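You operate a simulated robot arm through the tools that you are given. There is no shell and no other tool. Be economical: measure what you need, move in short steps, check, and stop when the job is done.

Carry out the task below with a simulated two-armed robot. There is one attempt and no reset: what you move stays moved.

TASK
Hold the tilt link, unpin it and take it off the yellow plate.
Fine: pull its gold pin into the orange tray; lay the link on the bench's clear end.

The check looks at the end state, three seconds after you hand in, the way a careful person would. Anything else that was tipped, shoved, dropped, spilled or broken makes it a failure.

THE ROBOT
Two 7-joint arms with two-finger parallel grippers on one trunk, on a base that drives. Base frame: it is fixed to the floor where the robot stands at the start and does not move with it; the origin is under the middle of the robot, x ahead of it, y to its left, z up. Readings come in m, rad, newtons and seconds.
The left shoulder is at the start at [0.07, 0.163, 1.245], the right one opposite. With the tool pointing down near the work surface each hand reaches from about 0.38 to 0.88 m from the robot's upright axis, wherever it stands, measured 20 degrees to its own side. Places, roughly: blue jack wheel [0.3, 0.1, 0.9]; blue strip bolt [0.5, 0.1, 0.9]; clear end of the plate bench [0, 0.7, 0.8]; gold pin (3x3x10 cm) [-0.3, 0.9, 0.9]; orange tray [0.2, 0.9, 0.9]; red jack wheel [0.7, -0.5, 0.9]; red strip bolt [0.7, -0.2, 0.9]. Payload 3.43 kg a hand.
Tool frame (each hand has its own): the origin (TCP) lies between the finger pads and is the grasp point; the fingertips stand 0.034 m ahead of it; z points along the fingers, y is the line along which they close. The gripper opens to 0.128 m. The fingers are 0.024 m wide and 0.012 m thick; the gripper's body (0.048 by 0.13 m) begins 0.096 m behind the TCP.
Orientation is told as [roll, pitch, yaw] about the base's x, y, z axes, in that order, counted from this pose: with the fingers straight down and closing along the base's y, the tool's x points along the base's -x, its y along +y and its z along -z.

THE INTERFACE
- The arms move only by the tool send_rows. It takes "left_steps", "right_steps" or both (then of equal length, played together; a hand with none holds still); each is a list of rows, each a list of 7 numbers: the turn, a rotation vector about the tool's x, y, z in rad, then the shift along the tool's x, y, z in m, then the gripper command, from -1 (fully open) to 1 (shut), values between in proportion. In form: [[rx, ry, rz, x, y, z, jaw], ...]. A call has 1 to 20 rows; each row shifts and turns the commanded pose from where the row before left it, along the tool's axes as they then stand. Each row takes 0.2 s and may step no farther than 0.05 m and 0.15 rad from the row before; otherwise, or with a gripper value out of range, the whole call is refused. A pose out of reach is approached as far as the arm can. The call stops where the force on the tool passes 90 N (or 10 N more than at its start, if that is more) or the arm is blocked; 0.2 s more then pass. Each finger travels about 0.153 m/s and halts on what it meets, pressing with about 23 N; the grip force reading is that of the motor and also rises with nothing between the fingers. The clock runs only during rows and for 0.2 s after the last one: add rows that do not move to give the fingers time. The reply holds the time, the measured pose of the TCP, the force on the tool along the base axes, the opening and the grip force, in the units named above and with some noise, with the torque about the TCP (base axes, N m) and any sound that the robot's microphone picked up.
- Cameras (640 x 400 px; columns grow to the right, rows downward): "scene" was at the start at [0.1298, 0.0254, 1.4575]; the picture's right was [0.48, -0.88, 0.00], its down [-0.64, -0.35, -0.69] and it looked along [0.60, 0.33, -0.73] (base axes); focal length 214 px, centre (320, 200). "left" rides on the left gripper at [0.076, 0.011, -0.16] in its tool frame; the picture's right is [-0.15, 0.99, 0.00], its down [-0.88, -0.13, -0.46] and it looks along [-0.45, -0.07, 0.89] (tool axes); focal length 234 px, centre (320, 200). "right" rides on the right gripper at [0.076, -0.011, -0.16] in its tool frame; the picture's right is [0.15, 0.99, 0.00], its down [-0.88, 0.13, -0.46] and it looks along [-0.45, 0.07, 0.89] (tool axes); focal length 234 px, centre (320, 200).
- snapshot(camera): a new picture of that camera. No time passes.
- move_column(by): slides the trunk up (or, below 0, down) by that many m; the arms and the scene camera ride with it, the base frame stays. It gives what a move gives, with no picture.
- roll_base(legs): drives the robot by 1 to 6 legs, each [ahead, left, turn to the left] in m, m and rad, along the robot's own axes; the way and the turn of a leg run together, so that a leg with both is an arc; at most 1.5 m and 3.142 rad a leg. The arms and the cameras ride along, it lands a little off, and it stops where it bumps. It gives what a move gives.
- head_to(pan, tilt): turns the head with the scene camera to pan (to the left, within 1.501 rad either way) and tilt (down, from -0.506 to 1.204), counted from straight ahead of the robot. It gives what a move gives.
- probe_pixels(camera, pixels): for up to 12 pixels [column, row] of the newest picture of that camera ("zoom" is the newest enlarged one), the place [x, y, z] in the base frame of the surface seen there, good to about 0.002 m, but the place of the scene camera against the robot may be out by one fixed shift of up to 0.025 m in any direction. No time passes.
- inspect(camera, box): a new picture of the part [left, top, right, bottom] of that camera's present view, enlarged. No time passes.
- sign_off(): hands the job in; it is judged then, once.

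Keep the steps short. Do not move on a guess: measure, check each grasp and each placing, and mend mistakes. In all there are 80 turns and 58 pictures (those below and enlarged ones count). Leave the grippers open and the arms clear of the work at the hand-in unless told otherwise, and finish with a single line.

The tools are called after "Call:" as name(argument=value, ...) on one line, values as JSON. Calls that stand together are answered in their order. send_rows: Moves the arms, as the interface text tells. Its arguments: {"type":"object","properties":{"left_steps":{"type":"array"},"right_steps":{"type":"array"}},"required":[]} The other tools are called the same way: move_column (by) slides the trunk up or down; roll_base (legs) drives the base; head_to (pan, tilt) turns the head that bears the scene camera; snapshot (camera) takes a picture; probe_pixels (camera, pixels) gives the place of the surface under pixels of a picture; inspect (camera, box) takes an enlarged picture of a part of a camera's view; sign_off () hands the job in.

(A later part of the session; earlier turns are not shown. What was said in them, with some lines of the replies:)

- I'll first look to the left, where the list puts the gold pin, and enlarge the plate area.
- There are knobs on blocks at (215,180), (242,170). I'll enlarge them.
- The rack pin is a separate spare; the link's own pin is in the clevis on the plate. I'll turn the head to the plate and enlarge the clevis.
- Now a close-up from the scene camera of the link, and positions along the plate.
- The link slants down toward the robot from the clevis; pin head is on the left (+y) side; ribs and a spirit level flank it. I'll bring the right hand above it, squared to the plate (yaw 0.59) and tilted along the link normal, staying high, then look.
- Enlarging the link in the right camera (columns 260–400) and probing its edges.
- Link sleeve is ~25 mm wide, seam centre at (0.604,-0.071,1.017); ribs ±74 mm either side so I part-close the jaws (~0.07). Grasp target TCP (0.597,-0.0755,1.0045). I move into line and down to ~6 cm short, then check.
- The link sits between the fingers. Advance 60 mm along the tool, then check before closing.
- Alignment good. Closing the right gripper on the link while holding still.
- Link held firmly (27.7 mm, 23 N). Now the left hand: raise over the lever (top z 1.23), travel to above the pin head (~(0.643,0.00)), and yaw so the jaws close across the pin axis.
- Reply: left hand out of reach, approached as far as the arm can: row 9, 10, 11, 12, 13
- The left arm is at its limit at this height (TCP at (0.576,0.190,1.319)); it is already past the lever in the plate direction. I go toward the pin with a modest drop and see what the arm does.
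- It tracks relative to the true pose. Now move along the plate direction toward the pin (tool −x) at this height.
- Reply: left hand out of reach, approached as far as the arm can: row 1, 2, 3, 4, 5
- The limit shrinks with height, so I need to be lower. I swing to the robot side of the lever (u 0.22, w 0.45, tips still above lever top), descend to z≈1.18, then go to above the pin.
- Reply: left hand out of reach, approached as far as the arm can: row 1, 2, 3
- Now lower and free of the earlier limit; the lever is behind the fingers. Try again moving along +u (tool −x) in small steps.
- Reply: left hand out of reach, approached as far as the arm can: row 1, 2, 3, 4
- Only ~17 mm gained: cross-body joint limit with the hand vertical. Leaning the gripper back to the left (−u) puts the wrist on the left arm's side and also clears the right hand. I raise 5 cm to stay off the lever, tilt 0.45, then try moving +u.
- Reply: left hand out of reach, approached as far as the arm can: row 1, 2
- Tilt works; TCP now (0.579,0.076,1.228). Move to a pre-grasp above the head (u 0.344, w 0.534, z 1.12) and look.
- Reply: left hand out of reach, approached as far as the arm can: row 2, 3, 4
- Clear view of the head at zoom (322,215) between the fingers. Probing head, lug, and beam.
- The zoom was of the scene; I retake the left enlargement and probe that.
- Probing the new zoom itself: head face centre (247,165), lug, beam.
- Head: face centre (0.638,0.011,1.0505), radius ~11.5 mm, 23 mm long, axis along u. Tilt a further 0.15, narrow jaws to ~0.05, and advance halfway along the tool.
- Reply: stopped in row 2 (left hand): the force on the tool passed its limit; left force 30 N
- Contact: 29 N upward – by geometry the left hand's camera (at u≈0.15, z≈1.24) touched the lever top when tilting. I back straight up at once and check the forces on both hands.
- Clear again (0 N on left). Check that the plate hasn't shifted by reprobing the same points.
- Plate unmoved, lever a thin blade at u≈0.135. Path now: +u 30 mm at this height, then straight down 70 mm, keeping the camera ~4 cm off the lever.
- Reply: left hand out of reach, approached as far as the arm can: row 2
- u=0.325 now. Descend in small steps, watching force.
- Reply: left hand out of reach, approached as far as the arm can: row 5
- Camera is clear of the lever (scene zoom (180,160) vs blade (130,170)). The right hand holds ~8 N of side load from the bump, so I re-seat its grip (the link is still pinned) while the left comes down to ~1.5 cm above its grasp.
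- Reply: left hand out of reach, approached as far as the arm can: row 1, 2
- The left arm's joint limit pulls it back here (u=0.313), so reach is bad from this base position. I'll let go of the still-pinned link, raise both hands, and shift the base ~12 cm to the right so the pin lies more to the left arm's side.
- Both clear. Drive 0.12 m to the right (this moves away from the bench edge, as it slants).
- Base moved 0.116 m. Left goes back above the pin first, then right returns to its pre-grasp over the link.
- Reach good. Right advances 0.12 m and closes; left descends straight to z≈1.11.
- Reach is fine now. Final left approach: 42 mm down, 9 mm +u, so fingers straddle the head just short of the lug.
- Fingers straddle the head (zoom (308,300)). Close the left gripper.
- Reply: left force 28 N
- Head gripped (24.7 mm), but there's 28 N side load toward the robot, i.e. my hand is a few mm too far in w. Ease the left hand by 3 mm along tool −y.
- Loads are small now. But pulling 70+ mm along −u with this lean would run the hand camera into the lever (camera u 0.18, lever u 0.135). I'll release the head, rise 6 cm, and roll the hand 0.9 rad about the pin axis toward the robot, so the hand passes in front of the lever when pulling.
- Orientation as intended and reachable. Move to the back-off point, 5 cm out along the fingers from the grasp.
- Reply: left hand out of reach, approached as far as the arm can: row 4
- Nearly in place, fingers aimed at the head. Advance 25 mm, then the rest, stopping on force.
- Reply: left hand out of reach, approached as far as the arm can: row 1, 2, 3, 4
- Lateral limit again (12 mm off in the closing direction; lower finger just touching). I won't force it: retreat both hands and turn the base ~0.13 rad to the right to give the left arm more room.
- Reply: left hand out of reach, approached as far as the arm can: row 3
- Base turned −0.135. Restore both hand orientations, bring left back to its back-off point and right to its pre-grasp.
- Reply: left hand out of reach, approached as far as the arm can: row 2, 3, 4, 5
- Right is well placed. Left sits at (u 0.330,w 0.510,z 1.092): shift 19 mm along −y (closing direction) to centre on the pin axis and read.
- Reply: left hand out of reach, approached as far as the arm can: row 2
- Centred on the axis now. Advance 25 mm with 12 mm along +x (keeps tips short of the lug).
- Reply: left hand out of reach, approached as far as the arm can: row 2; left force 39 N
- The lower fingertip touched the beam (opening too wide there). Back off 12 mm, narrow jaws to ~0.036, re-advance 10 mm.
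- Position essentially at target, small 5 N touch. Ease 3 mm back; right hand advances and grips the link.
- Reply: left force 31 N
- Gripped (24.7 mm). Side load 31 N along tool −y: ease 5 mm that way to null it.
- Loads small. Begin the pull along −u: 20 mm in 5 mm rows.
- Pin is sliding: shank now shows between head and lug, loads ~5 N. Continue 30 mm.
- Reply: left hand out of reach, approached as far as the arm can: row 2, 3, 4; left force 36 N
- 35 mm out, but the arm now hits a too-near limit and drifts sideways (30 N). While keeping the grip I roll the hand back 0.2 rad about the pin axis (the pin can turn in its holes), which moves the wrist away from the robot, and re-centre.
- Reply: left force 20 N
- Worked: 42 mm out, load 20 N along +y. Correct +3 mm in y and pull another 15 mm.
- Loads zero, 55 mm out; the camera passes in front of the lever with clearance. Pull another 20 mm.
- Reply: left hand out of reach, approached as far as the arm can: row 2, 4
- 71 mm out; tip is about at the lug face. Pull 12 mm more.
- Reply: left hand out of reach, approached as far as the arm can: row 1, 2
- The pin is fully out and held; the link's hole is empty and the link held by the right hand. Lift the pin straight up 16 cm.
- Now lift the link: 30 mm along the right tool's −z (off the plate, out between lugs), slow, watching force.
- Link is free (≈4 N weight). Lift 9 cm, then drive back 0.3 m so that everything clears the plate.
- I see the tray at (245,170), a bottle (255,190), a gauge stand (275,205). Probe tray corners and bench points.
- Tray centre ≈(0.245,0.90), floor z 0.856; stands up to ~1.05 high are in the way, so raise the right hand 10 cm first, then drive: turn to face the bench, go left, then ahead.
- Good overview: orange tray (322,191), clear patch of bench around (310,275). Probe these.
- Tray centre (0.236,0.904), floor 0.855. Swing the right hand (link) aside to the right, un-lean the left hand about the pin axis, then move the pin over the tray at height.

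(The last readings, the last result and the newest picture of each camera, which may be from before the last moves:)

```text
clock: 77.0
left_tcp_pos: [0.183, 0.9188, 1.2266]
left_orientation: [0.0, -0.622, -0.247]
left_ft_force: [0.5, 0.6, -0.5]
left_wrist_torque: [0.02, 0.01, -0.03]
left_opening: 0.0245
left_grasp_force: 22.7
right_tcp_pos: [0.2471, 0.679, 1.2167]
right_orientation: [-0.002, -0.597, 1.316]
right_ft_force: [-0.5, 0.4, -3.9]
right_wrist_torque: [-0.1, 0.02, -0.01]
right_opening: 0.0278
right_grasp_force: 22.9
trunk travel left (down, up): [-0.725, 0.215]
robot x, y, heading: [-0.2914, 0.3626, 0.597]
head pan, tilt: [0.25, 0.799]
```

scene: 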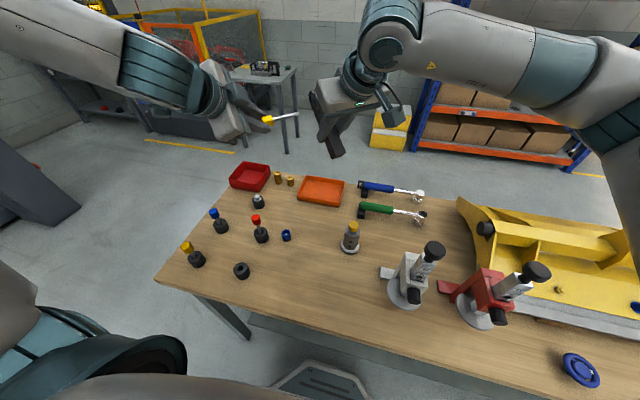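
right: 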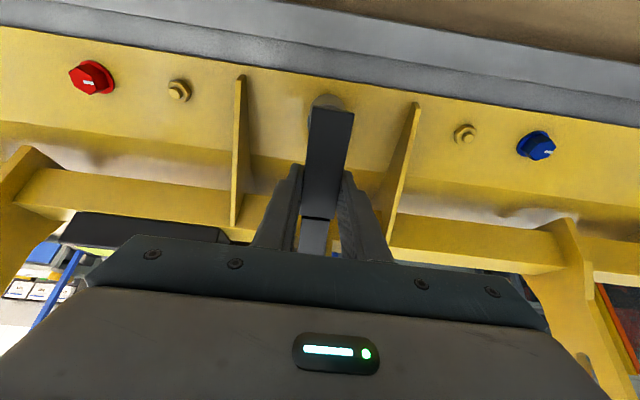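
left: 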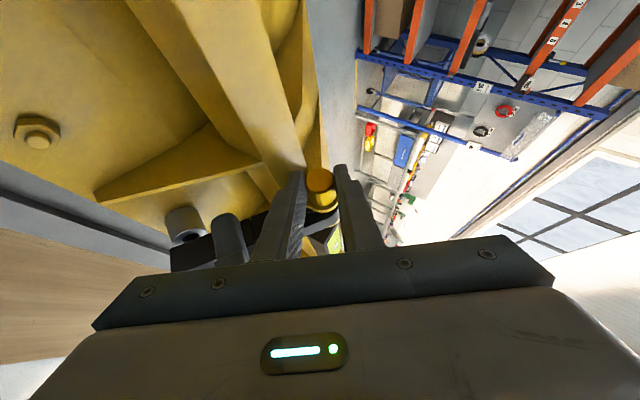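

Exactly over. Lower to z≈1.0 and look.

Call:
send_rows(left_steps=[[0, 0, 0, 0.022, 0, 0.0307, 1], [0, 0, 0, 0.022, 0, 0.0307, 1], [0, 0, 0, 0.022, 0, 0.0307, 1], [0, 0, 0, 0.022, 0, 0.0307, 1], [0, 0, 0, 0.022, 0, 0.0307, 1], [0, 0, 0, 0.022, 0, 0.0307, 1], [0, 0, 0, 0, 0, 0, 1]])

Call:
inspect(camera="scene", box=[220, 80, 420, 220])

```text
clock: 78.6
left_tcp_pos: [0.1831, 0.9179, 1.0006]
left_orientation: [0.001, -0.62, -0.245]
left_ft_force: [0.7, -0.9, -0.9]
left_wrist_torque: [0.01, 0.03, -0.03]
left_opening: 0.0244
left_grasp_force: 22.9
right_tcp_pos: [0.2467, 0.6776, 1.2175]
right_orientation: [0.0, -0.596, 1.315]
right_ft_force: [0.4, 0.6, -3.9]
right_wrist_torque: [-0.07, 0.0, 0.0]
right_opening: 0.0278
right_grasp_force: 23.3
trunk travel left (down, up): [-0.725, 0.215]
robot x, y, heading: [-0.2855, 0.3639, 0.597]
head pan, tilt: [0.25, 0.799]
```

```text
2.86 times, centred on (320, 150) of scene
```

zoom: 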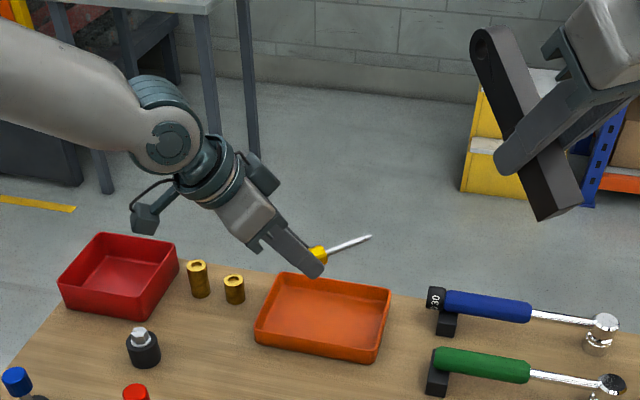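

Pin hangs level over the tray. Probe the pin's ends to confirm where it will land.

Call:
probe_pixels(camera="zoom", pixels=[[318, 252], [345, 247], [366, 238], [325, 268], [300, 262], [325, 300], [270, 310], [375, 340], [385, 295], [290, 278], [232, 280]])

```text
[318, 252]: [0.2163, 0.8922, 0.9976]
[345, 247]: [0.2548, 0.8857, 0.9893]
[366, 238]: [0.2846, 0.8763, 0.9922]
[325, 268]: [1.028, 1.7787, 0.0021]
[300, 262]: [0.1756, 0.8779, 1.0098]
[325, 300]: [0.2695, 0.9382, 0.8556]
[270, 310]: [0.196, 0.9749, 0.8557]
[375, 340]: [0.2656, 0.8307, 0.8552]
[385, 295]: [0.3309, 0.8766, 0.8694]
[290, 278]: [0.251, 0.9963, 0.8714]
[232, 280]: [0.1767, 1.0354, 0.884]
```

Pin spans (0.205,0.90)–(0.287,0.876), inside the tray outline. Lower 104 mm (fingertips ~6 mm above the tray floor).

Call:
send_rows(left_steps=[[0, 0, 0, 0.0201, 0, 0.0282, 1], [0, 0, 0, 0.0201, 0, 0.0282, 1], [0, 0, 0, 0.0116, 0, 0.0163, 1], [0, 0, 0, 0.0075, 0, 0.0105, 1], [0, 0, 0, 0, 0, 0, 1]])

```text
clock: 79.8
left_tcp_pos: [0.1588, 0.9216, 0.9228]
left_orientation: [0.001, -0.621, -0.246]
left_ft_force: [0.2, -0.5, -0.1]
left_wrist_torque: [0.0, 0.03, 0.0]
left_opening: 0.0245
left_grasp_force: 23.1
left hand out of reach, approached as far as the arm can: row 2, 3, 4
right_tcp_pos: [0.2473, 0.6779, 1.218]
right_orientation: [0.002, -0.598, 1.317]
right_ft_force: [-0.1, -0.3, -4.0]
right_wrist_torque: [-0.08, 0.0, 0.0]
right_opening: 0.0277
right_grasp_force: 22.5
trunk travel left (down, up): [-0.725, 0.215]
robot x, y, heading: [-0.2831, 0.3648, 0.597]
head pan, tilt: [0.25, 0.799]
```

Reach limit low down pushed it 24 mm back. Go back up over the spot, then lower the trunk 10 cm instead.

Call:
send_rows(left_steps=[[0, 0, 0, -0.0326, 0.0004, -0.027, 1], [0, 0, 0, -0.0326, 0.0004, -0.027, 1], [0, 0, 0, 0, 0, 0, 1]])

Call:
move_column(by=-0.09)

```text
clock: 80.6
left_tcp_pos: [0.1812, 0.9207, 1.0042]
left_orientation: [0.002, -0.621, -0.245]
left_ft_force: [0.3, 0.3, -0.2]
left_wrist_torque: [-0.01, 0.0, 0.02]
left_opening: 0.0243
left_grasp_force: 23.0
right_tcp_pos: [0.2481, 0.6784, 1.2163]
right_orientation: [0.002, -0.598, 1.314]
right_ft_force: [0.1, 1.3, -4.3]
right_wrist_torque: [-0.12, 0.0, 0.0]
right_opening: 0.0279
right_grasp_force: 23.3
trunk travel left (down, up): [-0.725, 0.215]
robot x, y, heading: [-0.2896, 0.3641, 0.6]
head pan, tilt: [0.25, 0.799]
```

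```text
clock: 81.8
left_tcp_pos: [0.1799, 0.9201, 0.9157]
left_orientation: [0.001, -0.621, -0.247]
left_ft_force: [0.3, -0.3, -1.0]
left_wrist_torque: [0.01, 0.01, 0.0]
left_opening: 0.0245
left_grasp_force: 23.1
right_tcp_pos: [0.2475, 0.6774, 1.1279]
right_orientation: [0.002, -0.597, 1.317]
right_ft_force: [0.2, -0.7, -4.1]
right_wrist_torque: [-0.05, 0.03, 0.03]
right_opening: 0.0278
right_grasp_force: 23.3
trunk travel left (down, up): [-0.635, 0.305]
robot x, y, heading: [-0.2862, 0.362, 0.598]
head pan, tilt: [0.25, 0.799]
```

Lower the last 18 mm, check, then open a little.

Call:
send_rows(left_steps=[[0, 0, 0, 0.0052, 0, 0.0073, 1], [0, 0, 0, 0.0052, 0, 0.0073, 1], [0, 0, 0, 0, 0, 0, 1]])

Call:
inspect(camera="scene", box=[240, 80, 400, 200])

```text
clock: 82.6
left_tcp_pos: [0.1798, 0.9204, 0.897]
left_orientation: [0.001, -0.621, -0.246]
left_ft_force: [0.1, -0.5, -1.1]
left_wrist_torque: [0.04, 0.01, 0.04]
left_opening: 0.0245
left_grasp_force: 22.4
right_tcp_pos: [0.2475, 0.6784, 1.1276]
right_orientation: [0.0, -0.596, 1.316]
right_ft_force: [0.0, 0.2, -4.3]
right_wrist_torque: [-0.08, 0.01, 0.01]
right_opening: 0.0279
right_grasp_force: 23.0
trunk travel left (down, up): [-0.635, 0.305]
robot x, y, heading: [-0.2849, 0.3677, 0.596]
head pan, tilt: [0.25, 0.799]
```

```text
3.33 times, centred on (320, 140) of scene
```

zoom: 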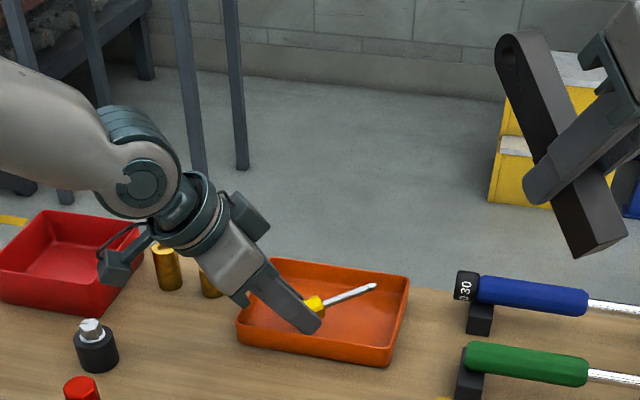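

The pin is inside the tray, just above the floor. Open to ~0.045 and rise straight up.

Call:
send_rows(left_steps=[[0, 0, 0, 0, 0, 0, 0.6], [0, 0, 0, 0, 0, 0, 0.4], [0, 0, 0, 0, 0, 0, 0.3], [0, 0, 0, 0, 0, 0, 0.3], [0, 0, 0, -0.0087, 0, -0.0122, 0.3], [0, 0, 0, -0.0174, 0, -0.0244, 0.3], [0, 0, 0, -0.022, 0, -0.0307, 0.3], [0, 0, 0, -0.022, 0, -0.0307, 0.3], [0, 0, 0, -0.022, 0, -0.0307, -0.3], [0, 0, 0, -0.022, 0, -0.0307, -1]])

Call:
inspect(camera="scene", box=[220, 120, 420, 340])

```text
clock: 84.8
left_tcp_pos: [0.1807, 0.9174, 1.0924]
left_orientation: [0.002, -0.622, -0.247]
left_ft_force: [0.4, -0.6, 0.6]
left_wrist_torque: [0.06, -0.01, -0.01]
left_opening: 0.128
left_grasp_force: 0.0
right_tcp_pos: [0.2469, 0.677, 1.1275]
right_orientation: [0.002, -0.597, 1.315]
right_ft_force: [-0.4, -0.6, -4.2]
right_wrist_torque: [-0.06, 0.05, -0.01]
right_opening: 0.0276
right_grasp_force: 22.5
trunk travel left (down, up): [-0.635, 0.305]
robot x, y, heading: [-0.2859, 0.3606, 0.593]
head pan, tilt: [0.25, 0.799]
```

```text
1.82 times, centred on (320, 230) of scene
```

zoom: 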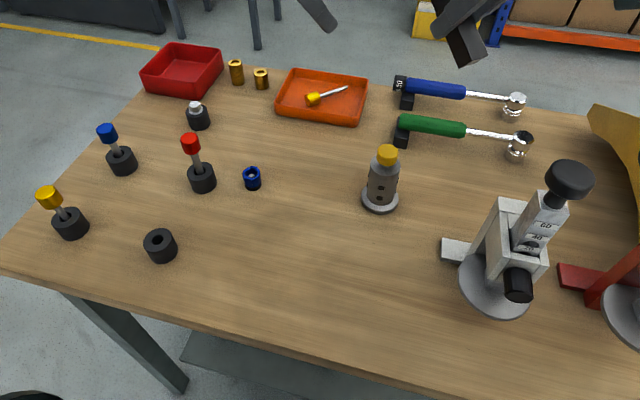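

Pin lies in the orange tray. Now the clear patch: probe around zoom (290,260) and its neighbours.

Call:
probe_pixels(camera="zoom", pixels=[[280, 260], [230, 240], [330, 290], [260, 320], [160, 260], [365, 215], [250, 188], [445, 260], [200, 300], [330, 340]])

```text
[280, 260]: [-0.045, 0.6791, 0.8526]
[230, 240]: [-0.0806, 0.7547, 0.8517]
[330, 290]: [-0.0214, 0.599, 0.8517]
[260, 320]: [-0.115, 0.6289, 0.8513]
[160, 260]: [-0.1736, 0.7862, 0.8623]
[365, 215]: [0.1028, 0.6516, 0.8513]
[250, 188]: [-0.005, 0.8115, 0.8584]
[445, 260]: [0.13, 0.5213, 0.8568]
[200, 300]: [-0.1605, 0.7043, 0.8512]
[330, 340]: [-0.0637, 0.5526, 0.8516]
```

Clear patch centre ≈(−0.02,0.655). Drive back 0.233 and left 0.132, which puts the held link above it, well clear of everything below.

Call:
roll_base(legs=[[-0.233, 0.132, 0]])

```text
clock: 86.7
left_tcp_pos: [-0.082, 0.8972, 1.0897]
left_orientation: [0.002, -0.621, -0.248]
left_ft_force: [-0.5, -1.3, -0.2]
left_wrist_torque: [0.01, -0.01, 0.01]
left_opening: 0.128
left_grasp_force: 0.1
right_tcp_pos: [-0.0168, 0.6565, 1.1265]
right_orientation: [0.001, -0.597, 1.313]
right_ft_force: [0.2, -0.2, -2.9]
right_wrist_torque: [-0.06, 0.02, -0.02]
right_opening: 0.0276
right_grasp_force: 23.3
trunk travel left (down, up): [-0.635, 0.305]
robot x, y, heading: [-0.5547, 0.3406, 0.594]
head pan, tilt: [0.25, 0.799]
```

Right TCP at (−0.017,0.657). Yaw the link −0.35 and level it (0.656 about tool y), at height.

Call:
send_rows(right_steps=[[0.066, 0, 0.0963, 0, 0, 0, 1], [0.066, 0, 0.0963, 0, 0, 0, 1], [0.066, 0, 0.0963, 0, 0, 0, 1], [0, 0.131, 0, 0, 0, 0, 1], [0, 0.131, 0, 0, 0, 0, 1], [0, 0.131, 0, 0, 0, 0, 1], [0, 0.131, 0, 0, 0, 0, 1], [0, 0.131, 0, 0, 0, 0, 1], [0, 0, 0, 0, 0, 0, 1]])

Call:
head_to(pan=0.0, tilt=0.7)

Call:
inspect(camera="scene", box=[220, 80, 460, 260])

```text
clock: 88.7
left_tcp_pos: [-0.0831, 0.8981, 1.0907]
left_orientation: [0.003, -0.621, -0.249]
left_ft_force: [-0.4, 0.2, 0.0]
left_wrist_torque: [0.04, 0.02, 0.0]
left_opening: 0.128
left_grasp_force: 0.1
right_tcp_pos: [-0.0181, 0.6558, 1.1266]
right_orientation: [0.002, 0.059, 0.963]
right_ft_force: [-0.7, -0.5, -4.0]
right_wrist_torque: [-0.02, 0.04, 0.01]
right_opening: 0.028
right_grasp_force: 23.0
trunk travel left (down, up): [-0.635, 0.305]
robot x, y, heading: [-0.5529, 0.3394, 0.594]
head pan, tilt: [0.25, 0.799]
```

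```text
clock: 89.5
left_tcp_pos: [-0.0818, 0.8975, 1.0903]
left_orientation: [0.002, -0.62, -0.249]
left_ft_force: [0.8, 0.0, -0.1]
left_wrist_torque: [0.01, 0.02, -0.03]
left_opening: 0.1278
left_grasp_force: 0.1
right_tcp_pos: [-0.0167, 0.6576, 1.1268]
right_orientation: [0.0, 0.06, 0.963]
right_ft_force: [-0.8, -0.2, -4.3]
right_wrist_torque: [-0.08, 0.08, 0.04]
right_opening: 0.0278
right_grasp_force: 23.4
trunk travel left (down, up): [-0.635, 0.305]
robot x, y, heading: [-0.5506, 0.3413, 0.596]
head pan, tilt: [0.0, 0.7]
```

```text
2.22 times, centred on (340, 170) of scene
```

zoom: 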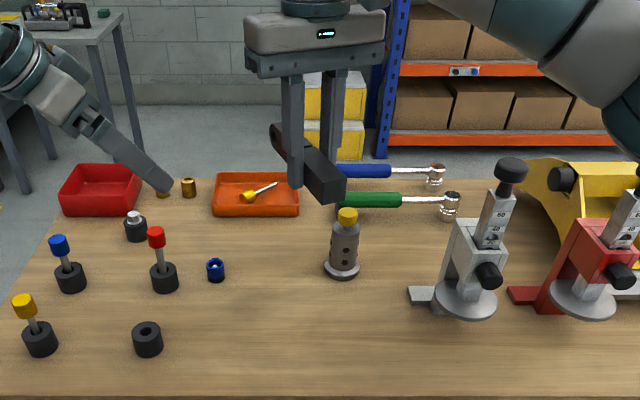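

Link is level. Probe its end face top/bottom edges and the fingertip to set the release height.

Call:
probe_pixels(camera="zoom", pixels=[[318, 178], [322, 201], [340, 175], [342, 196], [295, 185], [278, 130], [280, 150], [322, 190]])

```text
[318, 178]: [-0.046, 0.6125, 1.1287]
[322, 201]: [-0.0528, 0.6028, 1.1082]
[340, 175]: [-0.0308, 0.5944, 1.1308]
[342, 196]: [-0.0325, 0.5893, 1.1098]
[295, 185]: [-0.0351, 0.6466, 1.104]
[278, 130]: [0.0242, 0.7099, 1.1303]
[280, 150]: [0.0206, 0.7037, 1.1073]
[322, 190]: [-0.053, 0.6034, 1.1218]
```

Link bottom is 12 mm above the fingertips. Descend until the tips are ~5 mm above the bench (z 0.852), then check.

Call:
send_rows(right_steps=[[0, 0, 0, -0.0023, 0, 0.039, 1], [0, 0, 0, -0.0023, 0, 0.039, 1], [0, 0, 0, -0.0023, 0, 0.039, 1], [0, 0, 0, -0.0023, 0, 0.039, 1], [0, 0, 0, -0.0023, 0, 0.039, 1], [0, 0, 0, -0.0014, 0, 0.024, 1], [0, 0, 0, -0.0009, 0, 0.015, 1], [0, 0, 0, 0, 0, 0, 1]])

```text
clock: 91.3
left_tcp_pos: [-0.0853, 0.8964, 1.0928]
left_orientation: [0.002, -0.623, -0.248]
left_ft_force: [0.9, 0.5, -0.4]
left_wrist_torque: [0.01, 0.01, 0.0]
left_opening: 0.1282
left_grasp_force: 0.0
right_tcp_pos: [-0.0204, 0.6551, 0.8944]
right_orientation: [-0.002, 0.054, 0.962]
right_ft_force: [-0.7, 1.0, -3.7]
right_wrist_torque: [-0.07, 0.06, 0.01]
right_opening: 0.0277
right_grasp_force: 23.2
trunk travel left (down, up): [-0.635, 0.305]
robot x, y, heading: [-0.5518, 0.3399, 0.595]
head pan, tilt: [0.0, 0.7]
```

Down in 3 mm steps to near contact.

Call:
send_rows(right_steps=[[0, 0, 0, 0, 0, 0.003, 1], [0, 0, 0, 0, 0, 0.003, 1], [0, 0, 0, 0, 0, 0.0015, 1], [0, 0, 0, 0, 0, 0, 1]])

```text
clock: 92.3
left_tcp_pos: [-0.0855, 0.8971, 1.0919]
left_orientation: [0.003, -0.623, -0.249]
left_ft_force: [0.0, 0.5, 0.5]
left_wrist_torque: [0.0, 0.05, 0.01]
left_opening: 0.128
left_grasp_force: 0.0
right_tcp_pos: [-0.0207, 0.6558, 0.8858]
right_orientation: [-0.001, 0.058, 0.964]
right_ft_force: [-0.5, 0.0, -2.9]
right_wrist_torque: [-0.07, 0.04, 0.02]
right_opening: 0.0279
right_grasp_force: 22.6
trunk travel left (down, up): [-0.635, 0.305]
robot x, y, heading: [-0.554, 0.344, 0.6]
head pan, tilt: [0.0, 0.7]
```

Tips practically at the bench. Open gently to ~0.05, pause, then rise straight up and look.

Call:
send_rows(right_steps=[[0, 0, 0, 0, 0, 0, 0.5], [0, 0, 0, 0, 0, 0, 0.3], [0, 0, 0, 0, 0, 0, 0.2], [0, 0, 0, 0, 0, 0, 0.2], [0, 0, 0, 0, 0, -0.02, 0.2], [0, 0, 0, 0, 0, -0.04, 0.2], [0, 0, 0, 0, 0, -0.045, 0.2], [0, 0, 0, 0, 0, -0.045, -0.5], [0, 0, 0, 0, 0, -0.045, -1], [0, 0, 0, 0, 0, -0.045, -1], [0, 0, 0, 0, 0, 0, -1]])

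Call:
snapshot(camera="scene")

```text
clock: 94.7
left_tcp_pos: [-0.0822, 0.898, 1.09]
left_orientation: [0.002, -0.624, -0.248]
left_ft_force: [-0.4, 0.1, -0.3]
left_wrist_torque: [0.02, -0.02, 0.02]
left_opening: 0.1279
left_grasp_force: 0.0
right_tcp_pos: [-0.0086, 0.6669, 1.1248]
right_orientation: [-0.001, 0.06, 0.962]
right_ft_force: [0.3, -0.8, -0.5]
right_wrist_torque: [0.0, 0.01, 0.0]
right_opening: 0.128
right_grasp_force: 0.1
trunk travel left (down, up): [-0.635, 0.305]
robot x, y, heading: [-0.553, 0.3425, 0.594]
head pan, tilt: [0.0, 0.7]
```

```text
5 pictures are left
```

scene: 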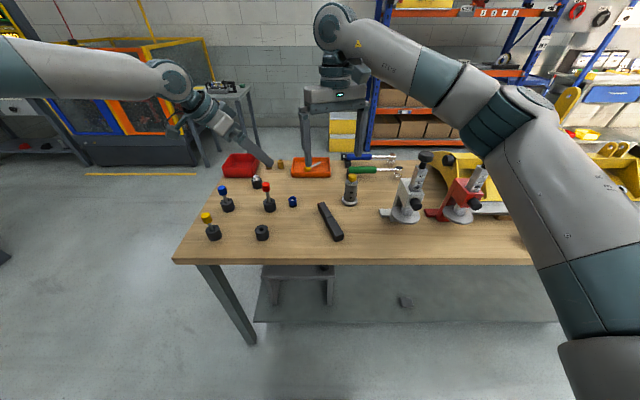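

Link lies flat and stable. Drive back 0.35 m to clear the arms and take a final look at plate and bench.

Call:
roll_base(legs=[[-0.35, 0, 0]])

Call:
head_to(pan=-0.35, tilt=0.5)

Call:
inspect(camera="scene", box=[120, 130, 520, 330])

```text
clock: 97.0
left_tcp_pos: [-0.3747, 0.7034, 1.0894]
left_orientation: [0.001, -0.622, -0.243]
left_ft_force: [1.1, -0.5, -0.2]
left_wrist_torque: [0.03, 0.01, -0.04]
left_opening: 0.1279
left_grasp_force: 0.0
right_tcp_pos: [-0.2997, 0.4729, 1.1244]
right_orientation: [0.001, 0.06, 0.967]
right_ft_force: [0.3, -0.4, -1.0]
right_wrist_torque: [-0.01, -0.01, -0.01]
right_opening: 0.1279
right_grasp_force: 0.1
trunk travel left (down, up): [-0.635, 0.305]
robot x, y, heading: [-0.8397, 0.1443, 0.602]
head pan, tilt: [0.0, 0.7]
```

```text
clock: 97.8
left_tcp_pos: [-0.3745, 0.7035, 1.0904]
left_orientation: [0.003, -0.621, -0.241]
left_ft_force: [0.0, -0.1, 0.0]
left_wrist_torque: [0.0, 0.01, 0.03]
left_opening: 0.128
left_grasp_force: 0.0
right_tcp_pos: [-0.3017, 0.4724, 1.1237]
right_orientation: [0.0, 0.06, 0.968]
right_ft_force: [1.1, -0.5, 0.7]
right_wrist_torque: [0.0, 0.04, 0.02]
right_opening: 0.1278
right_grasp_force: 0.0
trunk travel left (down, up): [-0.635, 0.305]
robot x, y, heading: [-0.8388, 0.1447, 0.604]
head pan, tilt: [-0.351, 0.499]
```

```text
1.60 times, centred on (320, 230) of scene
```

zoom: 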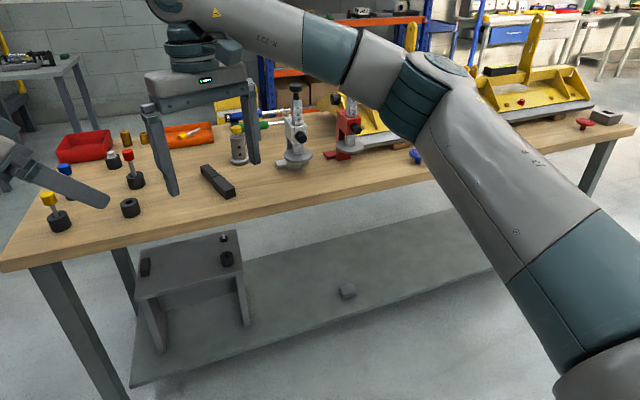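

The link is on the bench, the pin is in the tray and the spirit level is still on the plate beam. The levers are upright, the stands haven't moved, both grippers are open and the arms are clear, so I'm handing in.

Call:
sign_off()

```text
The job is handed in.
```

The tilt link is unpinned and lying flat on the bench's clear end, its gold pin is in the orange tray, and nothing else looked moved in the final picture, though a hand camera briefly bumped the plate's lever (about 29 N) with no measurable shift.
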